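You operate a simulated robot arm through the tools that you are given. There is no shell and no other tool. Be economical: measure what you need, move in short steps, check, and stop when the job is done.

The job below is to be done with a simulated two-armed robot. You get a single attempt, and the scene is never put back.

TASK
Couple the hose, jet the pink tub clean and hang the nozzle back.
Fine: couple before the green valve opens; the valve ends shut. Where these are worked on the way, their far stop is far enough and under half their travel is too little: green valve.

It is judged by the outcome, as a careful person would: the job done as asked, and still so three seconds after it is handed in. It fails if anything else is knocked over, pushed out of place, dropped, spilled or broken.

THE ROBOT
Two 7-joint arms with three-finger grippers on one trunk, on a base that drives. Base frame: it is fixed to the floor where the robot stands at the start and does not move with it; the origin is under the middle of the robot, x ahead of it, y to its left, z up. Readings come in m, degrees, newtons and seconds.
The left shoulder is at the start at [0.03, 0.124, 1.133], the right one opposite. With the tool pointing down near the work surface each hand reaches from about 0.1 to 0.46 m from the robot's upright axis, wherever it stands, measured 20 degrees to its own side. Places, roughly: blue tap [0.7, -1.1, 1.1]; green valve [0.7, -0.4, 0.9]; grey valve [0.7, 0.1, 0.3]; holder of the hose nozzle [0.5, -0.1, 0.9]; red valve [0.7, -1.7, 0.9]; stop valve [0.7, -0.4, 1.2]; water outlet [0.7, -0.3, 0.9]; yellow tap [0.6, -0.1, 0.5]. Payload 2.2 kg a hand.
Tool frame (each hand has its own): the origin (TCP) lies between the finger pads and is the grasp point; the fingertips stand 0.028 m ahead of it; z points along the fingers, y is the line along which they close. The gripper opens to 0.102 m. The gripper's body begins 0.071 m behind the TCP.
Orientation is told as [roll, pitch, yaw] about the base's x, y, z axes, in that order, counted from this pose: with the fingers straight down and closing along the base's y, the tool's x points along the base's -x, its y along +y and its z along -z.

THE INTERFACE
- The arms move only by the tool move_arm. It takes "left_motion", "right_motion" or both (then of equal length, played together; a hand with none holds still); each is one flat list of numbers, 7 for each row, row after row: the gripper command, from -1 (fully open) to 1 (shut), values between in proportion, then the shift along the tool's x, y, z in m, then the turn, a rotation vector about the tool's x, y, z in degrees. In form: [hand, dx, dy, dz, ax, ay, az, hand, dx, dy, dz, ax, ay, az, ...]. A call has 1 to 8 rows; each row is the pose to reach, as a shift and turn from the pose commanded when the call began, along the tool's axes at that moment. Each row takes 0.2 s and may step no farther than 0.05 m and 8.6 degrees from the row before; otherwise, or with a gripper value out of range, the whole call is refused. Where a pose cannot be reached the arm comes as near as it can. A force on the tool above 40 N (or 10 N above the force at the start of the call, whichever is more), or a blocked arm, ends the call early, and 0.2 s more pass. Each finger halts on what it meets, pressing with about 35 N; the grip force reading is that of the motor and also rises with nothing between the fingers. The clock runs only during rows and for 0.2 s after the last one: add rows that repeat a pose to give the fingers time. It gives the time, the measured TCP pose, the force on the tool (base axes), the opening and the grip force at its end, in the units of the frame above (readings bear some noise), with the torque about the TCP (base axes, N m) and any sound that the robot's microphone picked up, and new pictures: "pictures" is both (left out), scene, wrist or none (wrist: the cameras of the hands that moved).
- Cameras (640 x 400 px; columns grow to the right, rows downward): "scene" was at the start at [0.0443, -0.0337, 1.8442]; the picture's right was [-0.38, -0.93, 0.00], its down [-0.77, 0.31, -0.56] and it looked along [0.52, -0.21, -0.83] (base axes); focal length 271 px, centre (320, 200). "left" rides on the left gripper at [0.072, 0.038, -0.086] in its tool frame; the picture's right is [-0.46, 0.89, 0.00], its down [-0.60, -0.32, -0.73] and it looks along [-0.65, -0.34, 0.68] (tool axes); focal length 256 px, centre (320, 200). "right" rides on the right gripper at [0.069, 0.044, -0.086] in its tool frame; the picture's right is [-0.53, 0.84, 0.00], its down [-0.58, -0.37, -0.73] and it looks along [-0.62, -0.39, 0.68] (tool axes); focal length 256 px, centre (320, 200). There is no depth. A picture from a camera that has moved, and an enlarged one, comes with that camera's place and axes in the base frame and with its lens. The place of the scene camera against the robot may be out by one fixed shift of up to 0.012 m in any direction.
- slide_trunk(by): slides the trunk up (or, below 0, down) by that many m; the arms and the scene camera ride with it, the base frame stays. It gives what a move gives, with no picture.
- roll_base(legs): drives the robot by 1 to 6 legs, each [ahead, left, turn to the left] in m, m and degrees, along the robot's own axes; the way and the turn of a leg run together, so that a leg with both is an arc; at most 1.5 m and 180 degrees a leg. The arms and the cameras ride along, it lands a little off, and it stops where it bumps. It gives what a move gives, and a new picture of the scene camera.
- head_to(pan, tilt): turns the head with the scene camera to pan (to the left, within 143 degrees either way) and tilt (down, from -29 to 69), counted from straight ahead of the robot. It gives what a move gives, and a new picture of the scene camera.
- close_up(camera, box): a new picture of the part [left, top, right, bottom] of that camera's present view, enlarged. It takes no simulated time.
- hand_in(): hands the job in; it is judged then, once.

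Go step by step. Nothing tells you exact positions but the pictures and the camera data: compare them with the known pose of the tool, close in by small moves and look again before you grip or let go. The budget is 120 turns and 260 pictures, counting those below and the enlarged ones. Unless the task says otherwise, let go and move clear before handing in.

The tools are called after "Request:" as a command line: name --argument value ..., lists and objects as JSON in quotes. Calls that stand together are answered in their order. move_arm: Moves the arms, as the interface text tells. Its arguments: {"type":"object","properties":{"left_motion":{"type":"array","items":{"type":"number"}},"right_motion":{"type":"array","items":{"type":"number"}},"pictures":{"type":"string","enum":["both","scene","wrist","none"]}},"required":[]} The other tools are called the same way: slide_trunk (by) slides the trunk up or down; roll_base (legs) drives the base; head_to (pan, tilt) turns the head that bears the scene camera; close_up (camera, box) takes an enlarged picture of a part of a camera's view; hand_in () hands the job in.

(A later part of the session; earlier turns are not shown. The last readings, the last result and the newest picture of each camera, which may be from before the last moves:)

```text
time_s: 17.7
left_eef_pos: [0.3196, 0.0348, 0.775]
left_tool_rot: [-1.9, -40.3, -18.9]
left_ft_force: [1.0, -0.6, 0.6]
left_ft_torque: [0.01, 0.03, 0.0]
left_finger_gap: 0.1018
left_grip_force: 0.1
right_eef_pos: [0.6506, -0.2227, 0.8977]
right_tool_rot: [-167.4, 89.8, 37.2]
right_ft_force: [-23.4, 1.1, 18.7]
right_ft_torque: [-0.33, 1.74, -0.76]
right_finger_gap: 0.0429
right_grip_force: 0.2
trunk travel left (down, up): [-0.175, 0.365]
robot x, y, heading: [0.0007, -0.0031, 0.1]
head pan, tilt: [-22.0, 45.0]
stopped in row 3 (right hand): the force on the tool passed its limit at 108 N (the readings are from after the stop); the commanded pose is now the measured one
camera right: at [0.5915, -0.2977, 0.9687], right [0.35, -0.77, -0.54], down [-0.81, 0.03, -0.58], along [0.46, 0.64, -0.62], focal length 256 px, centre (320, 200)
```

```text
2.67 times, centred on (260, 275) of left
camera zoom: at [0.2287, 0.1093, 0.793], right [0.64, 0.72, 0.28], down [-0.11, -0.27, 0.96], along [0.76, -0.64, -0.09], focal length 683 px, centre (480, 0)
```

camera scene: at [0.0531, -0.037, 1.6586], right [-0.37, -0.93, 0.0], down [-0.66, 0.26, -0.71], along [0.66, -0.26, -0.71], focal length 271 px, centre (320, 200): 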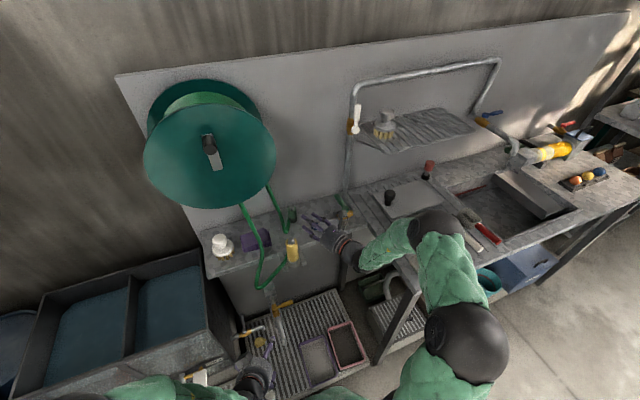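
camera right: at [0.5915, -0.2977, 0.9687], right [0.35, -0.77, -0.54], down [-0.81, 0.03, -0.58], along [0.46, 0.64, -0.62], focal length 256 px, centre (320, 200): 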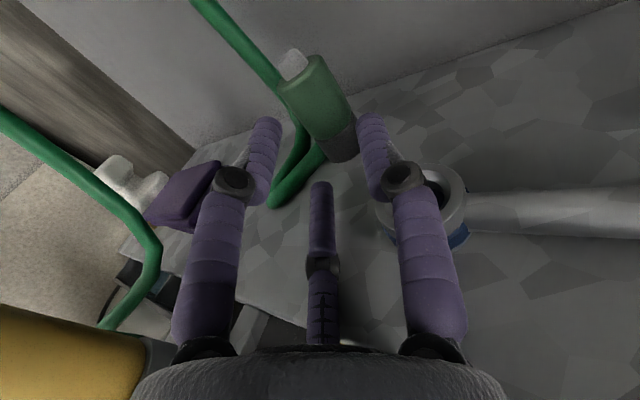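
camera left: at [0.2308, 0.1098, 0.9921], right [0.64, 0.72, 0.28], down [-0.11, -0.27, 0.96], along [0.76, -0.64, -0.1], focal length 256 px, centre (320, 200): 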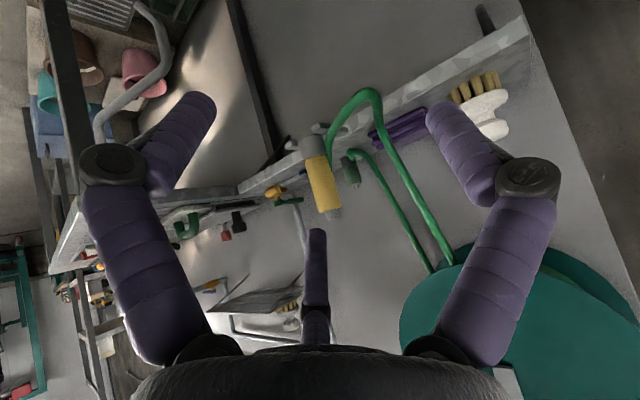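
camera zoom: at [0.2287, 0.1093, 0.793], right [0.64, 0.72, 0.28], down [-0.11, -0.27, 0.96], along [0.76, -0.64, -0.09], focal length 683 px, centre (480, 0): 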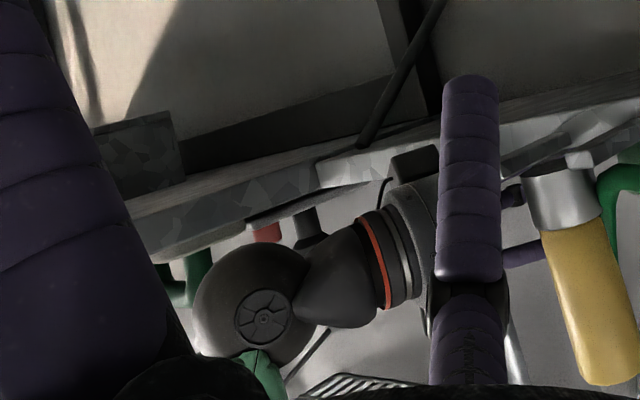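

Request:
close_up --camera "left" --box '[240, 230, 360, 310]'

Request:
close_up --camera "scene" --box '[300, 205, 370, 255]'

```text
5.00 times, centred on (300, 270) of left
camera zoom: at [0.2287, 0.1093, 0.793], right [0.64, 0.72, 0.28], down [-0.11, -0.27, 0.96], along [0.76, -0.64, -0.09], focal length 1280 px, centre (420, -150)
```

zoom: 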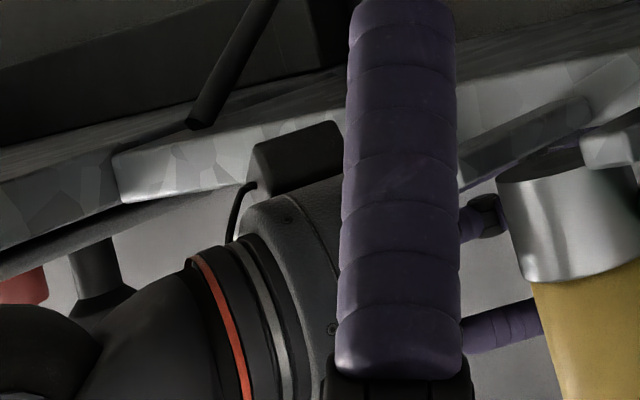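

```text
8.00 times, centred on (335, 230) of scene
camera zoom: at [0.0475, -0.0364, 1.6589], right [-0.38, -0.93, 0.0], down [-0.65, 0.27, -0.71], along [0.66, -0.27, -0.7], focal length 2167 px, centre (200, -40)
```

zoom: 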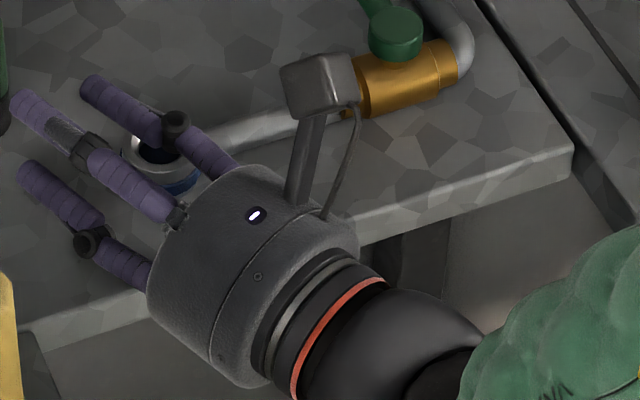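

Request:
move_arm --right_motion '[0.1, 0.01, 0, -0.025, 0, 0, 0, 0.1, 0.045, 0, -0.03, 0, -8.3, 0, 0.1, 0.045, 0, -0.02, 0, -16.6, 0, 0.1, 0.039, 0, -0.01, 0, -25, 0, 0.1, 0.039, 0, -0.01, 0, -25, 0]' --pictures "wrist"

Request:
close_up --camera "right" --box '[200, 60, 440, 210]'

```text
time_s: 18.9
left_eef_pos: [0.3221, 0.0345, 0.7738]
left_tool_rot: [-1.9, -40.0, -18.8]
left_ft_force: [-0.6, -0.5, 0.1]
left_ft_torque: [0.01, 0.0, 0.05]
left_finger_gap: 0.1022
left_grip_force: 0.0
right_eef_pos: [0.6455, -0.2271, 0.9347]
right_tool_rot: [-0.2, 65.0, -155.8]
right_ft_force: [-0.1, 0.2, 0.5]
right_ft_torque: [0.0, -0.02, 0.0]
right_finger_gap: 0.046
right_grip_force: 0.0
trunk travel left (down, up): [-0.175, 0.365]
robot x, y, heading: [0.001, -0.0029, 0.1]
head pan, tilt: [-22.0, 45.0]
camera right: at [0.6201, -0.2866, 1.0351], right [0.14, -0.86, -0.49], down [-0.98, -0.04, -0.21], along [0.16, 0.5, -0.85], focal length 256 px, centre (320, 200)
```

right: 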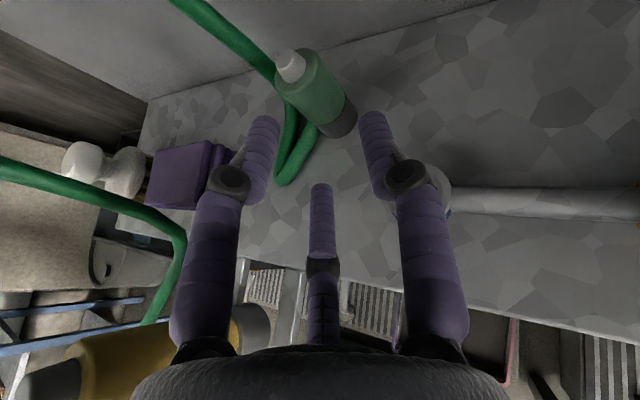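

```text
2.67 times, centred on (320, 135) of right
camera zoom: at [0.6201, -0.2866, 1.0351], right [0.14, -0.86, -0.49], down [-0.98, -0.04, -0.21], along [0.16, 0.5, -0.85], focal length 683 px, centre (320, 373)
```

zoom: 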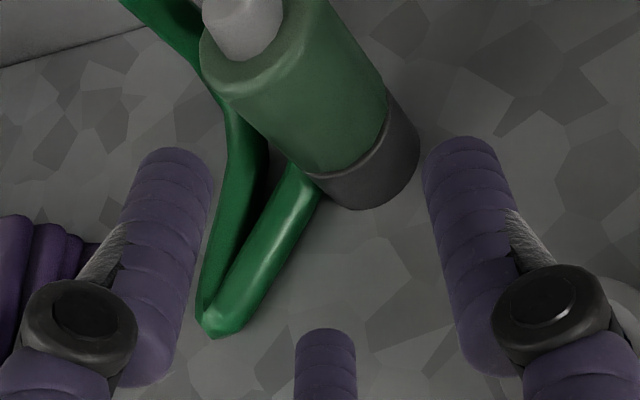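

Request:
move_arm --right_motion '[0.1, 0, -0.003, 0.025, 0, 0, 0, 0.1, 0, -0.003, 0.045, 0, 0, 0, 0.1, 0, -0.003, 0.06, 0, 0, 0, 0.1, 0, -0.003, 0.075, 0, 0, 0]' --pictures "wrist"

Request:
close_up --camera "right" --box '[200, 60, 440, 210]'

```text
time_s: 19.9
left_eef_pos: [0.3206, 0.035, 0.7745]
left_tool_rot: [-1.9, -40.2, -18.9]
left_ft_force: [-0.4, 0.1, -0.1]
left_ft_torque: [0.0, 0.0, -0.02]
left_finger_gap: 0.1018
left_grip_force: 0.0
right_eef_pos: [0.7006, -0.1945, 0.8997]
right_tool_rot: [-0.8, 64.5, -156.0]
right_ft_force: [-27.0, -2.3, -1.0]
right_ft_torque: [-0.48, 0.69, 0.25]
right_finger_gap: 0.0615
right_grip_force: 9.8
trunk travel left (down, up): [-0.175, 0.365]
robot x, y, heading: [-0.004, -0.0014, -0.6]
head pan, tilt: [-22.0, 45.0]
camera right: at [0.6762, -0.2546, 1.0004], right [0.14, -0.86, -0.49], down [-0.98, -0.05, -0.2], along [0.15, 0.51, -0.85], focal length 256 px, centre (320, 200)
```

right: 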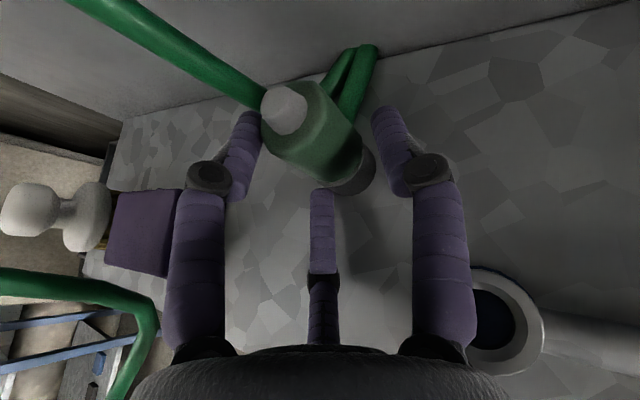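

```text
2.67 times, centred on (320, 135) of right
camera zoom: at [0.6762, -0.2546, 1.0004], right [0.14, -0.86, -0.49], down [-0.98, -0.05, -0.2], along [0.15, 0.51, -0.85], focal length 683 px, centre (320, 373)
```

zoom: 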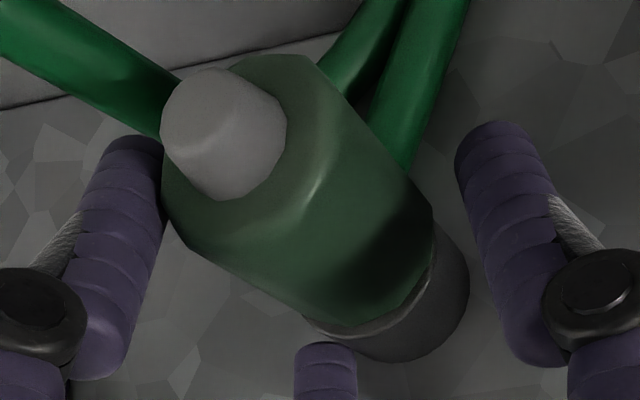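

Request:
move_arm --right_motion '[0.3, 0, 0, 0, 0, 0, 0, 0.5, 0, 0, 0, 0, 0, 0, 0.5, 0, 0, 0, 0, 0, 0]' --pictures "both"

Request:
close_up --camera "right" --box '[200, 40, 440, 210]'

Request:
close_up --camera "scene" --box '[270, 180, 370, 250]'

```text
time_s: 20.5
left_eef_pos: [0.3204, 0.0339, 0.7751]
left_tool_rot: [-1.9, -40.1, -18.9]
left_ft_force: [0.4, 0.0, -0.8]
left_ft_torque: [0.01, 0.0, 0.01]
left_finger_gap: 0.102
left_grip_force: 0.1
right_eef_pos: [0.6965, -0.1925, 0.8953]
right_tool_rot: [-1.3, 63.9, -156.5]
right_ft_force: [-23.2, -1.0, 0.7]
right_ft_torque: [-0.08, 0.48, 0.2]
right_finger_gap: 0.0499
right_grip_force: 15.4
trunk travel left (down, up): [-0.175, 0.365]
robot x, y, heading: [0.0005, -0.0031, -0.2]
head pan, tilt: [-22.0, 45.0]
stopped in row 2 (right hand): the force on the tool passed its limit at 46 N (the readings are from after the stop); the commanded pose is now the measured one
camera scene: at [0.0491, -0.0374, 1.6587], right [-0.38, -0.93, 0.0], down [-0.65, 0.27, -0.71], along [0.66, -0.27, -0.71], focal length 271 px, centre (320, 200)
camera right: at [0.6733, -0.2531, 0.9959], right [0.14, -0.86, -0.49], down [-0.98, -0.05, -0.19], along [0.14, 0.51, -0.85], focal length 256 px, centre (320, 200)
```

scene: 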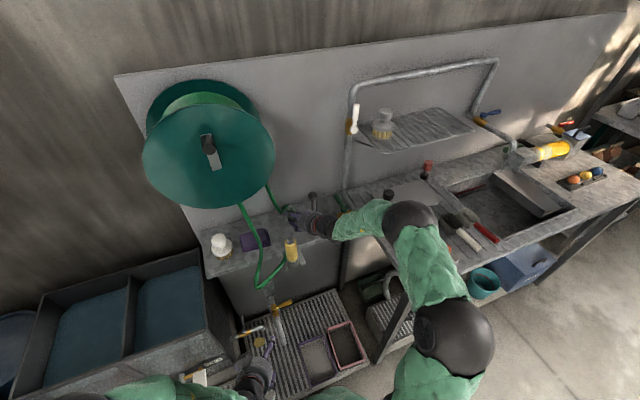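
right: 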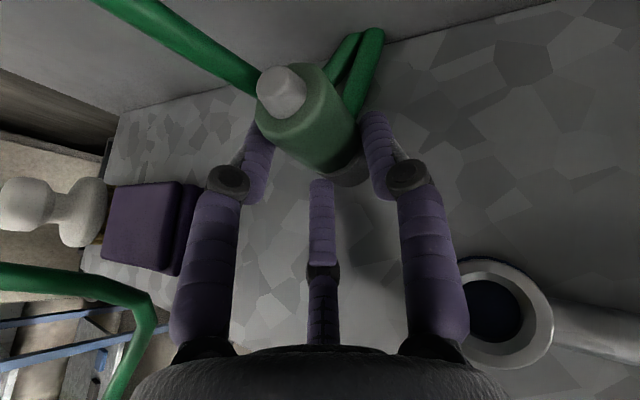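

```text
2.35 times, centred on (320, 125) of right
camera zoom: at [0.6733, -0.2531, 0.9959], right [0.14, -0.86, -0.49], down [-0.98, -0.05, -0.19], along [0.14, 0.51, -0.85], focal length 602 px, centre (320, 376)
```

zoom: 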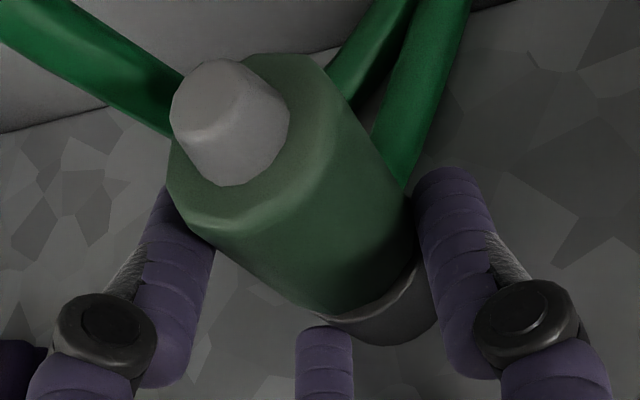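

```text
5.71 times, centred on (320, 215) of scene
camera zoom: at [0.0491, -0.0374, 1.6587], right [-0.38, -0.93, 0.0], down [-0.65, 0.27, -0.71], along [0.66, -0.27, -0.71], focal length 1548 px, centre (320, 114)
```

zoom: 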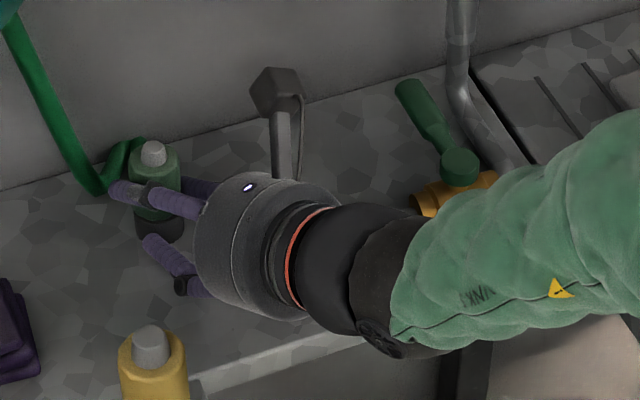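

Request:
move_arm --right_motion '[0.5, 0, 0, -0.004, 0, 0, 0, 0.7, 0, 0, -0.004, 0, 0, 0, 0.7, 0, 0, -0.004, 0, 0, 0]' --pictures "wrist"

Request:
close_up --camera "right" --box '[200, 40, 440, 210]'

```text
time_s: 21.3
left_eef_pos: [0.3193, 0.0354, 0.774]
left_tool_rot: [-1.9, -40.1, -19.1]
left_ft_force: [-0.7, -0.5, -0.5]
left_ft_torque: [0.03, 0.01, 0.0]
left_finger_gap: 0.1018
left_grip_force: 0.0
right_eef_pos: [0.6956, -0.1962, 0.8994]
right_tool_rot: [-1.1, 64.3, -156.3]
right_ft_force: [-29.2, -4.4, -1.0]
right_ft_torque: [0.29, 0.78, 0.28]
right_finger_gap: 0.0454
right_grip_force: 34.9
trunk travel left (down, up): [-0.175, 0.365]
robot x, y, heading: [-0.0013, -0.0019, -0.2]
head pan, tilt: [-22.0, 45.0]
camera right: at [0.6714, -0.256, 1.0001], right [0.14, -0.86, -0.49], down [-0.98, -0.05, -0.2], along [0.15, 0.51, -0.85], focal length 256 px, centre (320, 200)
```

right: 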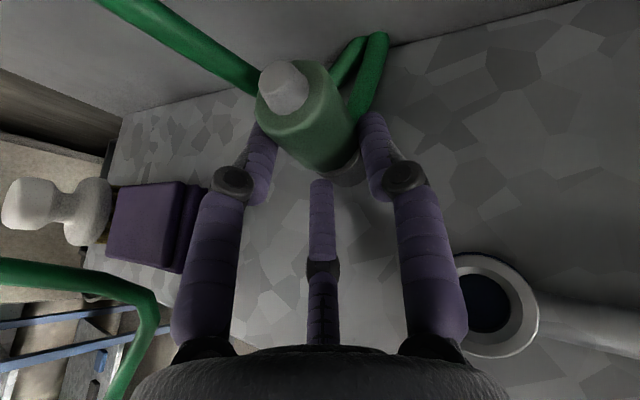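

```text
2.35 times, centred on (320, 125) of right
camera zoom: at [0.6714, -0.256, 1.0001], right [0.14, -0.86, -0.49], down [-0.98, -0.05, -0.2], along [0.15, 0.51, -0.85], focal length 602 px, centre (320, 376)
```

zoom: 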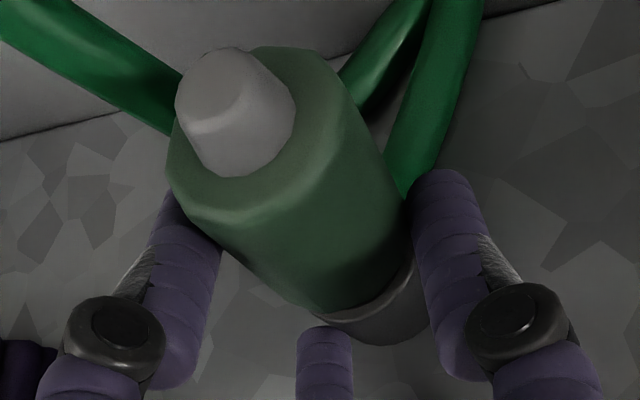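

Request:
move_arm --right_motion '[0.9, 0.01, 0, -0.005, 0, 0, 0, 0.9, 0.025, 0, -0.012, 0, 0, 0, 0.9, 0.04, 0, -0.02, 0, 0, 0, 0.9, 0.045, 0, -0.035, 0, 0, 0, 0.9, 0.045, 0, -0.035, 0, 0, 0]'

Request:
close_up --camera "right" --box '[200, 40, 440, 210]'

Request:
close_up --camera "scene" --box '[270, 180, 370, 250]'

```text
time_s: 22.5
left_eef_pos: [0.3226, 0.0363, 0.7735]
left_tool_rot: [-1.9, -40.0, -18.7]
left_ft_force: [0.2, 0.3, -0.7]
left_ft_torque: [-0.01, 0.0, -0.02]
left_finger_gap: 0.1019
left_grip_force: 0.1
right_eef_pos: [0.6885, -0.2011, 0.955]
right_tool_rot: [-1.0, 64.3, -156.1]
right_ft_force: [-0.1, 0.2, -0.3]
right_ft_torque: [0.03, 0.06, 0.01]
right_finger_gap: 0.0407
right_grip_force: 35.1
trunk travel left (down, up): [-0.175, 0.365]
robot x, y, heading: [0.0004, -0.0005, 0.2]
head pan, tilt: [-22.0, 45.0]
camera scene: at [0.053, -0.0376, 1.6585], right [-0.38, -0.93, 0.0], down [-0.66, 0.27, -0.71], along [0.65, -0.27, -0.71], focal length 271 px, centre (320, 200)
camera right: at [0.6644, -0.2616, 1.0557], right [0.14, -0.86, -0.49], down [-0.98, -0.05, -0.2], along [0.15, 0.51, -0.85], focal length 256 px, centre (320, 200)
```

scene: 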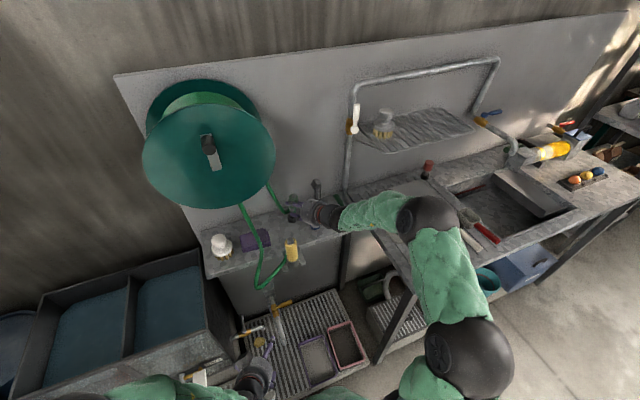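
right: 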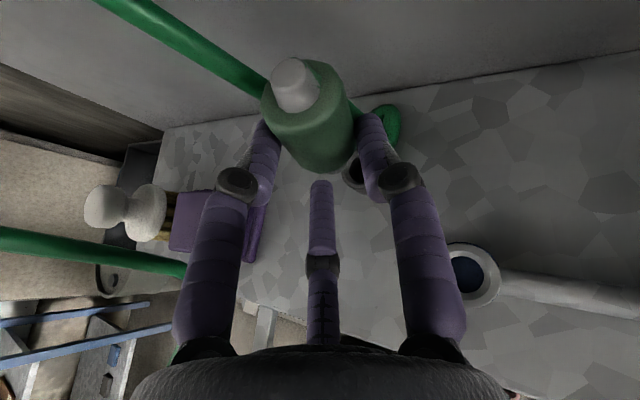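

```text
2.35 times, centred on (320, 125) of right
camera zoom: at [0.6644, -0.2616, 1.0557], right [0.14, -0.86, -0.49], down [-0.98, -0.05, -0.2], along [0.15, 0.51, -0.85], focal length 602 px, centre (320, 376)
```

zoom: 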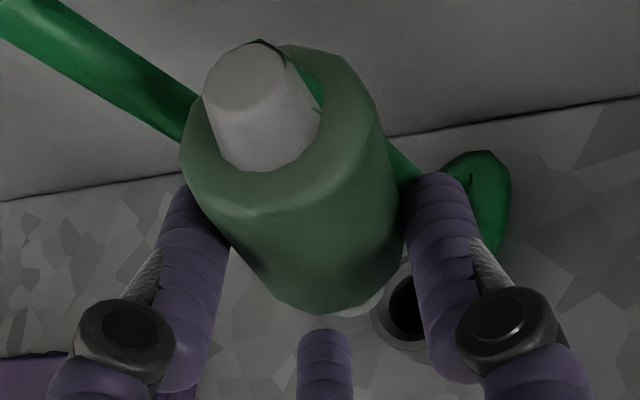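

```text
5.71 times, centred on (320, 215) of scene
camera zoom: at [0.053, -0.0376, 1.6585], right [-0.38, -0.93, 0.0], down [-0.66, 0.27, -0.71], along [0.65, -0.27, -0.71], focal length 1548 px, centre (320, 114)
```

zoom: 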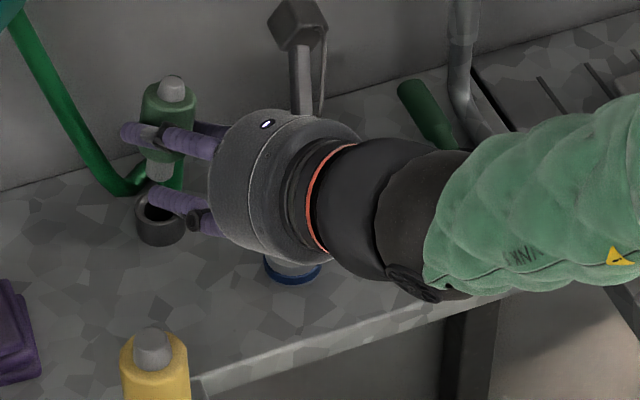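

Request:
close_up --camera "scene" --box '[280, 185, 330, 220]'

Request:
close_up --camera "right" --box '[250, 40, 400, 190]'

```text
11.43 times, centred on (305, 202) of scene
camera zoom: at [0.053, -0.0376, 1.6585], right [-0.38, -0.93, 0.0], down [-0.66, 0.27, -0.71], along [0.65, -0.27, -0.71], focal length 3096 px, centre (491, 171)
```

zoom: 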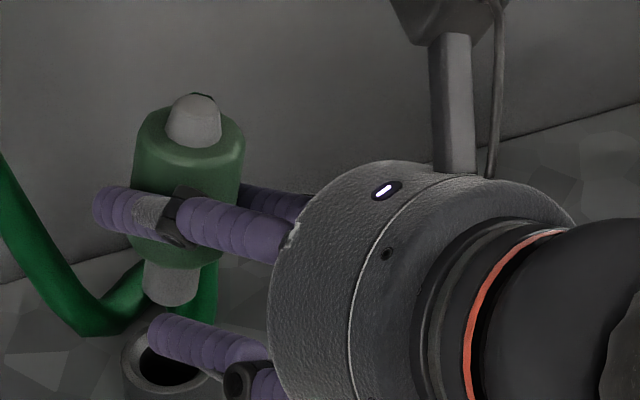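

```text
2.67 times, centred on (325, 115) of right
camera zoom: at [0.6644, -0.2616, 1.0557], right [0.14, -0.86, -0.49], down [-0.98, -0.05, -0.2], along [0.15, 0.51, -0.85], focal length 683 px, centre (307, 427)
```

zoom: 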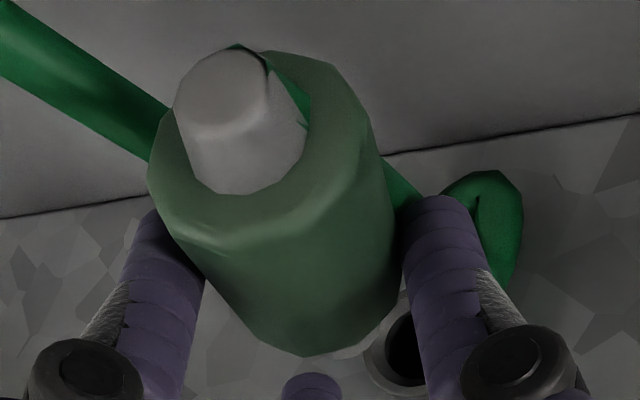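

Request:
move_arm --right_motion '[0.9, -0.008, 0.011, -0.0165, -1.6, 0, -3.4, 0.9, -0.016, 0.022, -0.033, -3.2, 0, -6.8, 0.9, -0.024, 0.033, -0.05, -4.8, 0, -10.2, 0.9, -0.0317, 0.043, -0.0659, -6.5, 0, -13.5, 0.9, -0.0317, 0.043, -0.0659, -6.5, 0, -13.5]'

Request:
close_up --camera "right" --box '[220, 40, 440, 190]'

Request:
close_up --camera "scene" --box '[290, 190, 350, 232]'

```text
time_s: 23.7
left_eef_pos: [0.3222, 0.0359, 0.7734]
left_tool_rot: [-1.9, -40.0, -18.8]
left_ft_force: [0.1, -0.7, 0.4]
left_ft_torque: [0.0, 0.03, 0.01]
left_finger_gap: 0.102
left_grip_force: 0.0
right_eef_pos: [0.6416, -0.2689, 0.954]
right_tool_rot: [31.0, 60.7, -127.7]
right_ft_force: [-0.3, 0.1, -2.4]
right_ft_torque: [0.01, 0.0, 0.02]
right_finger_gap: 0.0405
right_grip_force: 34.9
trunk travel left (down, up): [-0.175, 0.365]
robot x, y, heading: [0.0003, 0.0015, -0.3]
head pan, tilt: [-22.0, 45.0]
camera scene: at [0.0529, -0.0376, 1.6585], right [-0.38, -0.93, 0.0], down [-0.66, 0.27, -0.71], along [0.65, -0.27, -0.71], focal length 271 px, centre (320, 200)
camera right: at [0.6057, -0.3055, 1.0634], right [0.18, -0.95, -0.25], down [-0.95, -0.11, -0.29], along [0.25, 0.29, -0.92], focal length 256 px, centre (320, 200)
```

scene: 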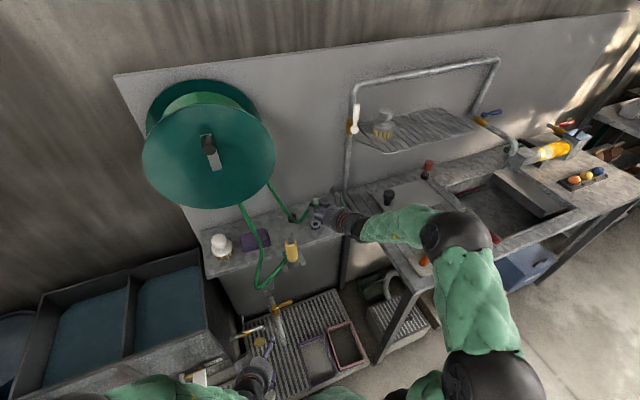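
right: 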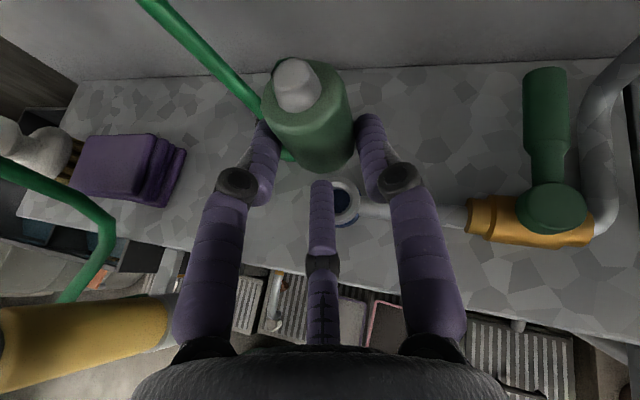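

```text
2.67 times, centred on (330, 115) of right
camera zoom: at [0.6057, -0.3055, 1.0634], right [0.18, -0.95, -0.25], down [-0.95, -0.11, -0.29], along [0.25, 0.29, -0.92], focal length 683 px, centre (293, 427)
```

zoom: 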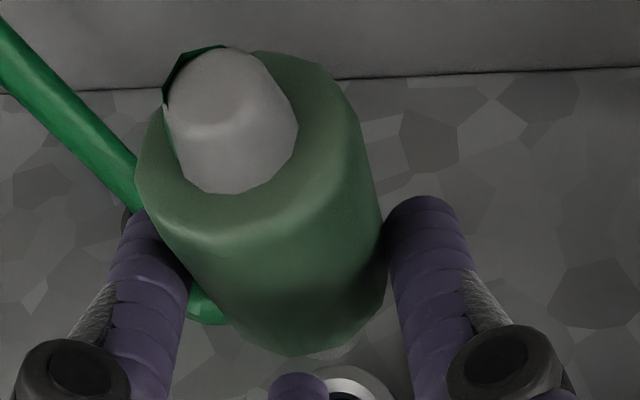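

```text
9.52 times, centred on (320, 211) of scene
camera zoom: at [0.0529, -0.0376, 1.6585], right [-0.38, -0.93, 0.0], down [-0.66, 0.27, -0.71], along [0.65, -0.27, -0.71], focal length 2580 px, centre (320, 95)
```

zoom: 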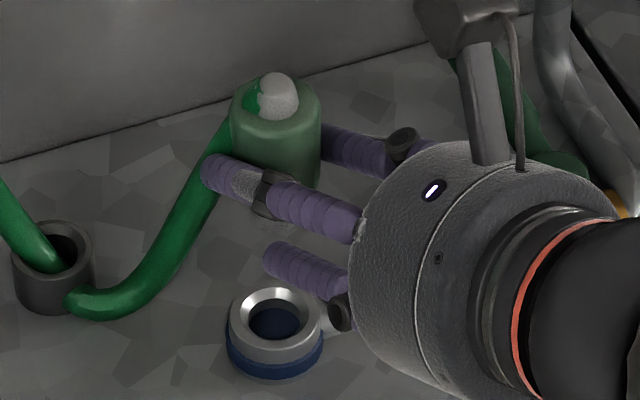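

Request:
move_arm --right_motion '[0.9, -0.0028, -0.0065, -0.0099, 0, 0, 0, 0.9, -0.0202, -0.0117, -0.0015, 0, 0, 0, 0.9, -0.0202, -0.0117, -0.0015, 0, 0, 0]' --pictures "wrist"

Request:
close_up --camera "right" --box '[260, 80, 420, 240]'

Request:
close_up --camera "scene" --box '[290, 190, 350, 232]'

```text
time_s: 24.5
left_eef_pos: [0.3227, 0.0357, 0.7746]
left_tool_rot: [-1.8, -40.0, -18.8]
left_ft_force: [-0.2, 0.0, 0.6]
left_ft_torque: [0.01, 0.04, -0.01]
left_finger_gap: 0.1019
left_grip_force: 0.1
right_eef_pos: [0.6279, -0.268, 0.9348]
right_tool_rot: [30.9, 60.7, -127.8]
right_ft_force: [-0.1, 0.3, -1.1]
right_ft_torque: [-0.02, 0.01, 0.02]
right_finger_gap: 0.0406
right_grip_force: 35.0
trunk travel left (down, up): [-0.175, 0.365]
robot x, y, heading: [-0.0002, -0.0007, -0.1]
head pan, tilt: [-22.0, 45.0]
camera right: at [0.5925, -0.304, 1.0431], right [0.18, -0.95, -0.25], down [-0.95, -0.11, -0.29], along [0.25, 0.29, -0.92], focal length 256 px, centre (320, 200)
```

right: 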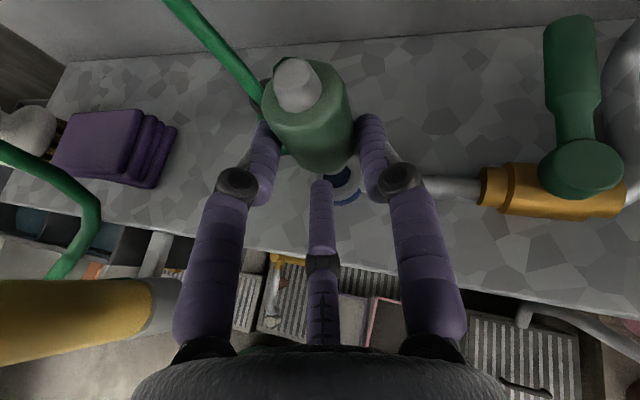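

```text
2.50 times, centred on (340, 160) of right
camera zoom: at [0.5925, -0.304, 1.0431], right [0.18, -0.95, -0.25], down [-0.95, -0.11, -0.29], along [0.25, 0.29, -0.92], focal length 640 px, centre (270, 300)
```

zoom: 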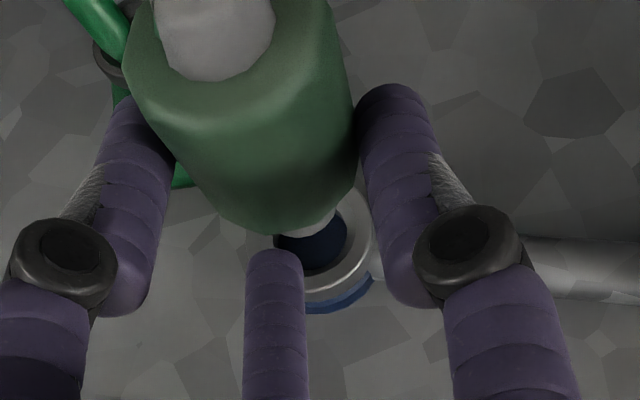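

```text
9.52 times, centred on (320, 211) of scene
camera zoom: at [0.0523, -0.0374, 1.6586], right [-0.38, -0.93, 0.0], down [-0.65, 0.27, -0.71], along [0.65, -0.27, -0.71], focal length 2580 px, centre (320, 95)
```

zoom: 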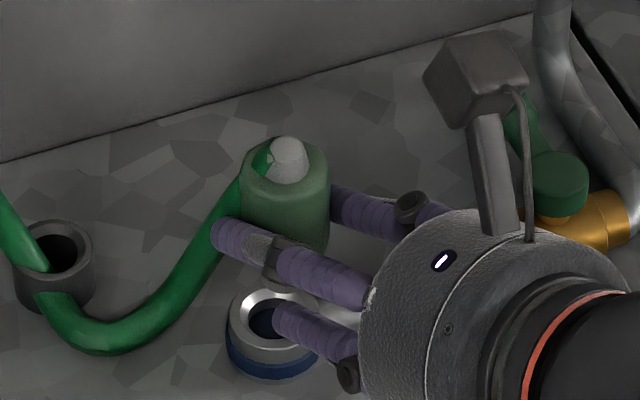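

Request:
move_arm --right_motion '[0.9, 0, 0, 0, -2.6, 0, -5.4, 0.9, -0.0104, -0.0031, 0.005, -2.6, 0, -5.4, 0.9, -0.0104, -0.0031, 0.005, -2.6, 0, -5.4]' --pictures "wrist"

Request:
close_up --camera "right" --box '[260, 50, 420, 200]'

Request:
close_up --camera "scene" --box '[290, 190, 350, 232]'

```text
time_s: 25.3
left_eef_pos: [0.3225, 0.0345, 0.7736]
left_tool_rot: [-1.9, -39.9, -18.8]
left_ft_force: [0.8, 0.4, 0.8]
left_ft_torque: [0.0, 0.01, 0.02]
left_finger_gap: 0.1021
left_grip_force: 0.1
right_eef_pos: [0.6271, -0.2678, 0.9238]
right_tool_rot: [40.9, 57.5, -119.1]
right_ft_force: [0.1, 0.9, -0.3]
right_ft_torque: [-0.05, 0.01, -0.04]
right_finger_gap: 0.0406
right_grip_force: 35.0
trunk travel left (down, up): [-0.175, 0.365]
robot x, y, heading: [-0.0004, -0.0023, -0.0]
head pan, tilt: [-22.0, 45.0]
camera right: at [0.587, -0.2938, 1.0331], right [0.19, -0.97, -0.15], down [-0.94, -0.13, -0.32], along [0.29, 0.2, -0.94], focal length 256 px, centre (320, 200)
```

right: 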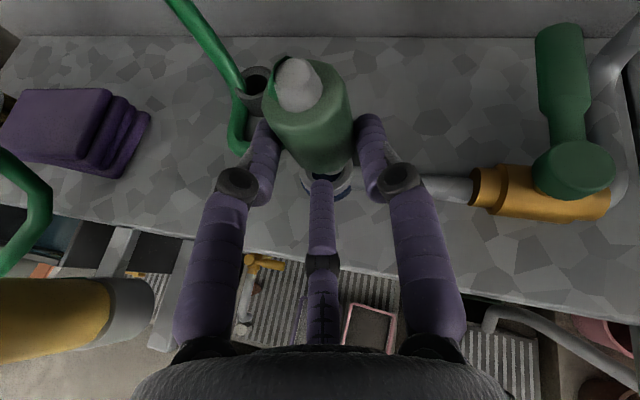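

```text
2.67 times, centred on (340, 125) of right
camera zoom: at [0.587, -0.2938, 1.0331], right [0.19, -0.97, -0.15], down [-0.94, -0.13, -0.32], along [0.29, 0.2, -0.94], focal length 683 px, centre (267, 400)
```

zoom: 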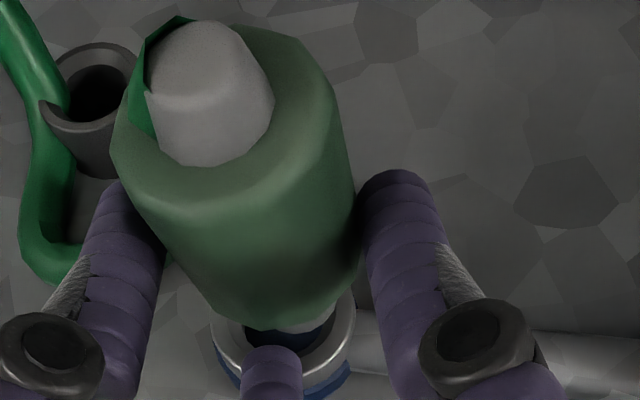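

```text
9.52 times, centred on (320, 211) of scene
camera zoom: at [0.0525, -0.0374, 1.6585], right [-0.38, -0.93, 0.0], down [-0.66, 0.27, -0.71], along [0.65, -0.27, -0.71], focal length 2580 px, centre (320, 95)
```

zoom: 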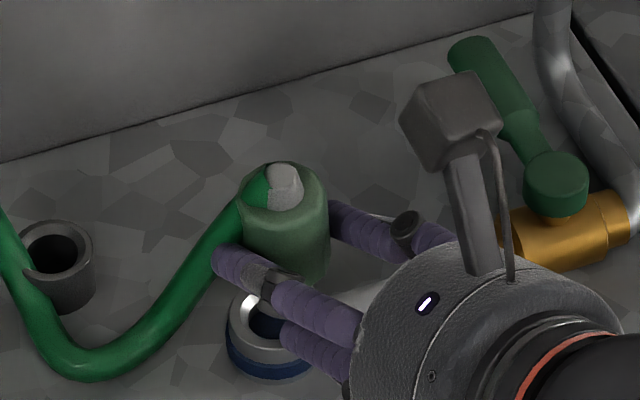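

Request:
move_arm --right_motion '[0.9, 0, 0, 0, 0, -5, 0, 0.9, -0.0084, -0.0036, 0.004, 0, -5, 0, 0.9, -0.0126, -0.0054, 0.006, 0, -5, 0, 0.9, -0.0168, -0.0072, 0.008, 0, -5, 0]' --pictures "wrist"

Request:
close_up --camera "right" --box '[260, 50, 420, 200]'

Request:
close_up --camera "scene" --box '[290, 190, 350, 232]'

```text
time_s: 26.3
left_eef_pos: [0.3195, 0.036, 0.7747]
left_tool_rot: [-1.9, -40.1, -18.9]
left_ft_force: [-0.5, -1.2, -0.1]
left_ft_torque: [0.01, 0.03, 0.02]
left_finger_gap: 0.1022
left_grip_force: 0.1
right_eef_pos: [0.6247, -0.2693, 0.9084]
right_tool_rot: [37.2, 53.8, -124.1]
right_ft_force: [-17.3, 2.0, 28.1]
right_ft_torque: [-0.28, -0.13, 0.11]
right_finger_gap: 0.0428
right_grip_force: 35.1
trunk travel left (down, up): [-0.175, 0.365]
robot x, y, heading: [-0.0002, 0.0011, -0.0]
head pan, tilt: [-22.0, 45.0]
camera right: at [0.5921, -0.2889, 1.0212], right [0.15, -0.98, -0.13], down [-0.96, -0.11, -0.25], along [0.23, 0.16, -0.96], focal length 256 px, centre (320, 200)
```

right: 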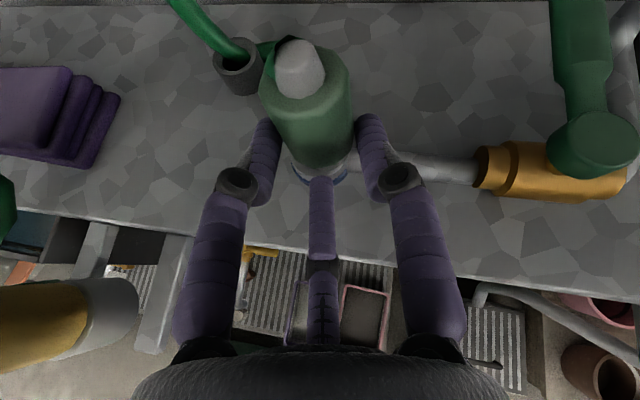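

```text
2.67 times, centred on (340, 125) of right
camera zoom: at [0.5921, -0.2889, 1.0212], right [0.15, -0.98, -0.13], down [-0.96, -0.11, -0.25], along [0.23, 0.16, -0.96], focal length 683 px, centre (267, 400)
```

zoom: 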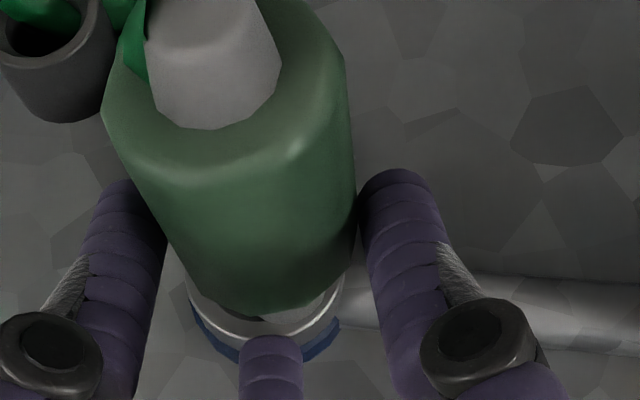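

```text
9.52 times, centred on (320, 211) of scene
camera zoom: at [0.0475, -0.036, 1.6589], right [-0.38, -0.93, 0.0], down [-0.65, 0.27, -0.71], along [0.66, -0.27, -0.7], focal length 2580 px, centre (320, 95)
```

zoom: 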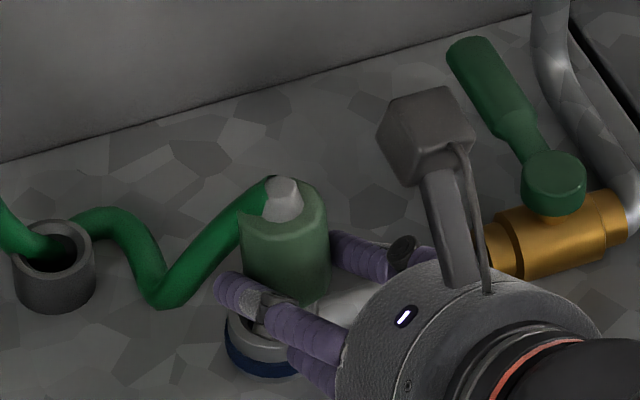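

Request:
move_arm --right_motion '[0.9, 0.0015, -0.0005, -0.0062, 0, 0, 0, 0.9, -0.0053, -0.0037, -0.0033, 0, 0, 0, 0.9, -0.0101, -0.0059, -0.0004, 0, 0, 0]' --pictures "wrist"

Request:
close_up --camera "right" --box '[260, 50, 420, 200]'

Request:
close_up --camera "scene" --box '[290, 190, 350, 232]'

```text
time_s: 27.1
left_eef_pos: [0.3194, 0.0342, 0.7737]
left_tool_rot: [-2.0, -40.1, -18.9]
left_ft_force: [-0.4, 0.3, -1.1]
left_ft_torque: [-0.03, 0.0, 0.02]
left_finger_gap: 0.1022
left_grip_force: 0.2
right_eef_pos: [0.6191, -0.2681, 0.8923]
right_tool_rot: [35.9, 53.5, -125.0]
right_ft_force: [-1.1, -2.2, 13.3]
right_ft_torque: [-0.04, -0.3, -0.13]
right_finger_gap: 0.0219
right_grip_force: 34.3
trunk travel left (down, up): [-0.175, 0.365]
robot x, y, heading: [-0.0057, -0.0007, -0.2]
head pan, tilt: [-22.0, 45.0]
camera right: at [0.5861, -0.2887, 1.0054], right [0.15, -0.98, -0.14], down [-0.96, -0.11, -0.24], along [0.22, 0.17, -0.96], focal length 256 px, centre (320, 200)
```

right: 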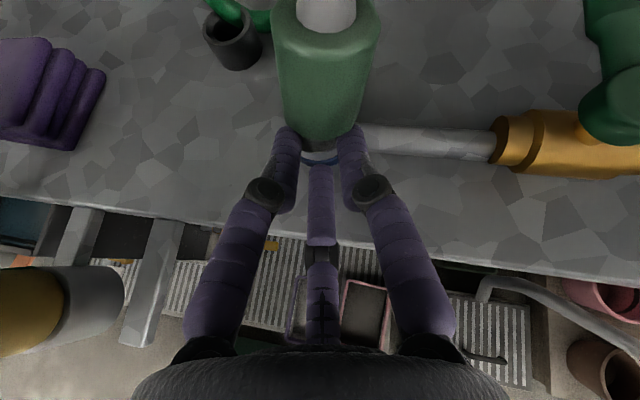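

```text
2.67 times, centred on (340, 125) of right
camera zoom: at [0.5861, -0.2887, 1.0054], right [0.15, -0.98, -0.14], down [-0.96, -0.11, -0.24], along [0.22, 0.17, -0.96], focal length 683 px, centre (267, 400)
```

zoom: 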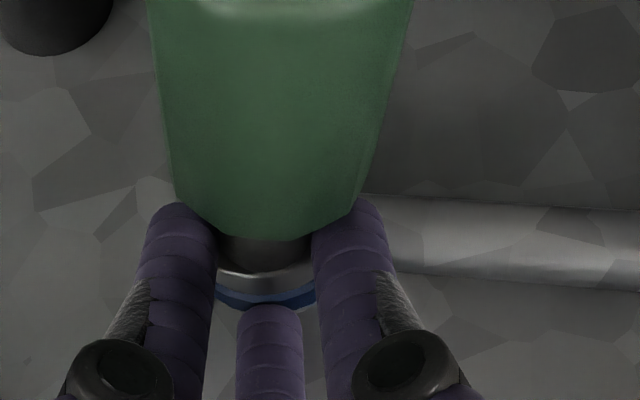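

```text
9.52 times, centred on (320, 211) of scene
camera zoom: at [0.0504, -0.0375, 1.6585], right [-0.38, -0.93, 0.0], down [-0.65, 0.27, -0.71], along [0.66, -0.27, -0.71], focal length 2580 px, centre (320, 95)
```

zoom: 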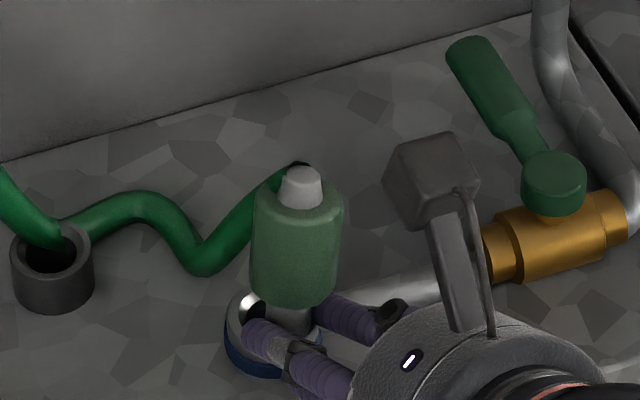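

Request:
move_arm --right_motion '[0.9, 0.0071, 0.0007, 0.0062, 0, 0, 0, 0.9, 0.0007, -0.0022, 0.01, 0, 0, 0]' --pictures "wrist"

Request:
close_up --camera "right" --box '[260, 20, 420, 180]'

Request:
close_up --camera "scene" --box '[290, 190, 350, 232]'

```text
time_s: 27.5
left_eef_pos: [0.3191, 0.0334, 0.7738]
left_tool_rot: [-1.9, -40.1, -19.0]
left_ft_force: [-0.3, 0.1, 0.9]
left_ft_torque: [-0.01, -0.05, -0.03]
left_finger_gap: 0.102
left_grip_force: 0.1
right_eef_pos: [0.6205, -0.2684, 0.8932]
right_tool_rot: [35.7, 53.3, -125.6]
right_ft_force: [-21.2, -3.0, 11.5]
right_ft_torque: [-0.12, 0.2, -0.21]
right_finger_gap: 0.0214
right_grip_force: 35.0
trunk travel left (down, up): [-0.175, 0.365]
robot x, y, heading: [0.0004, -0.0058, -0.4]
head pan, tilt: [-22.0, 45.0]
stopped in row 2 (right hand): the force on the tool passed its limit at 64 N (the readings are from after the stop); the commanded pose is now the measured one
camera right: at [0.5894, -0.2881, 1.0073], right [0.14, -0.98, -0.13], down [-0.97, -0.11, -0.23], along [0.22, 0.16, -0.96], focal length 256 px, centre (320, 200)
```

right: 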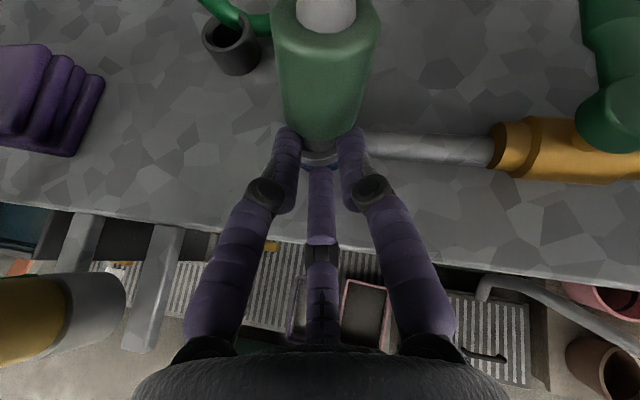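

```text
2.50 times, centred on (340, 100) of right
camera zoom: at [0.5894, -0.2881, 1.0073], right [0.14, -0.98, -0.13], down [-0.97, -0.11, -0.23], along [0.22, 0.16, -0.96], focal length 640 px, centre (270, 450)
```

zoom: 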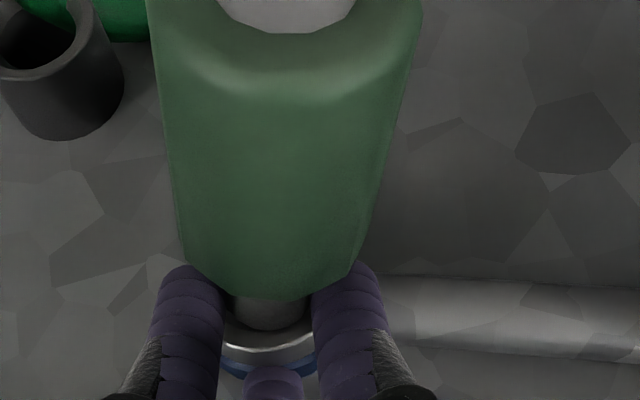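

```text
9.52 times, centred on (320, 211) of scene
camera zoom: at [0.0479, -0.0368, 1.6586], right [-0.38, -0.93, 0.0], down [-0.65, 0.27, -0.71], along [0.66, -0.27, -0.71], focal length 2580 px, centre (320, 95)
```

zoom: 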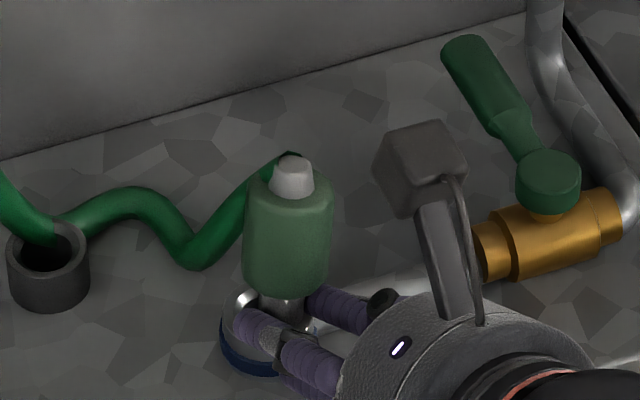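

Request:
move_arm --right_motion '[0.9, -0.001, 0, -0.002, 0, 0, 0, 0.52, -0.001, 0, -0.002, 0, 0, 0, 0.45, -0.001, 0, -0.002, 0, 0, 0]' --pictures "wrist"

Request:
close_up --camera "right" --box '[260, 20, 420, 180]'

Request:
close_up --camera "scene" --box '[290, 190, 350, 232]'

```text
time_s: 28.3
left_eef_pos: [0.3207, 0.0337, 0.7721]
left_tool_rot: [-1.9, -40.1, -18.9]
left_ft_force: [-0.3, 0.1, 0.7]
left_ft_torque: [0.02, -0.01, 0.0]
left_finger_gap: 0.102
left_grip_force: 0.1
right_eef_pos: [0.6217, -0.2673, 0.8927]
right_tool_rot: [35.6, 53.3, -125.6]
right_ft_force: [-2.1, -0.6, 3.2]
right_ft_torque: [-0.01, -0.02, 0.0]
right_finger_gap: 0.0291
right_grip_force: 0.1
trunk travel left (down, up): [-0.175, 0.365]
robot x, y, heading: [-0.0013, 0.0015, -0.3]
head pan, tilt: [-22.0, 45.0]
camera right: at [0.5904, -0.2879, 1.0059], right [0.14, -0.98, -0.14], down [-0.97, -0.11, -0.23], along [0.21, 0.16, -0.96], focal length 256 px, centre (320, 200)
```

right: 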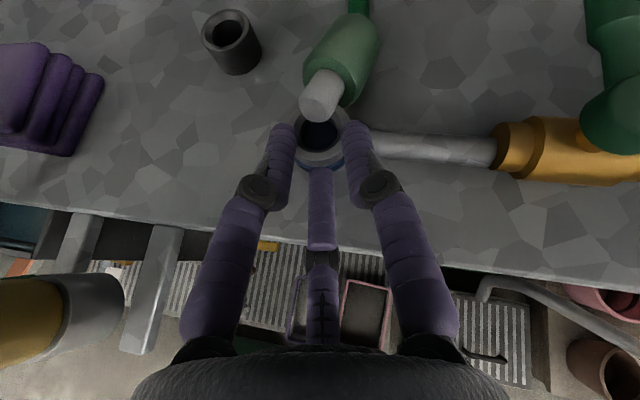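

```text
2.50 times, centred on (340, 100) of right
camera zoom: at [0.5904, -0.2879, 1.0059], right [0.14, -0.98, -0.14], down [-0.97, -0.11, -0.23], along [0.21, 0.16, -0.96], focal length 640 px, centre (270, 450)
```

zoom: 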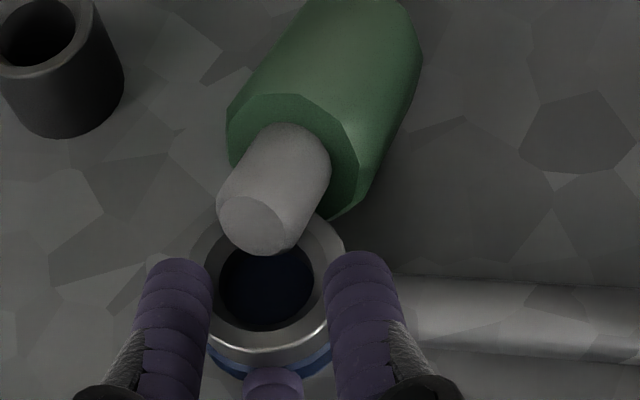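

```text
9.52 times, centred on (320, 211) of scene
camera zoom: at [0.0516, -0.0378, 1.6585], right [-0.38, -0.93, 0.0], down [-0.65, 0.27, -0.71], along [0.65, -0.27, -0.71], focal length 2580 px, centre (320, 95)
```

zoom: 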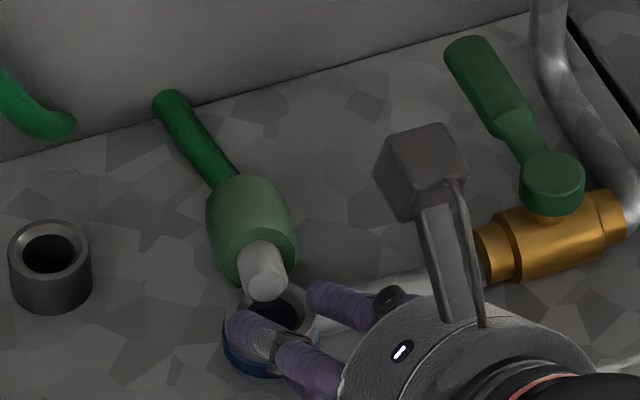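

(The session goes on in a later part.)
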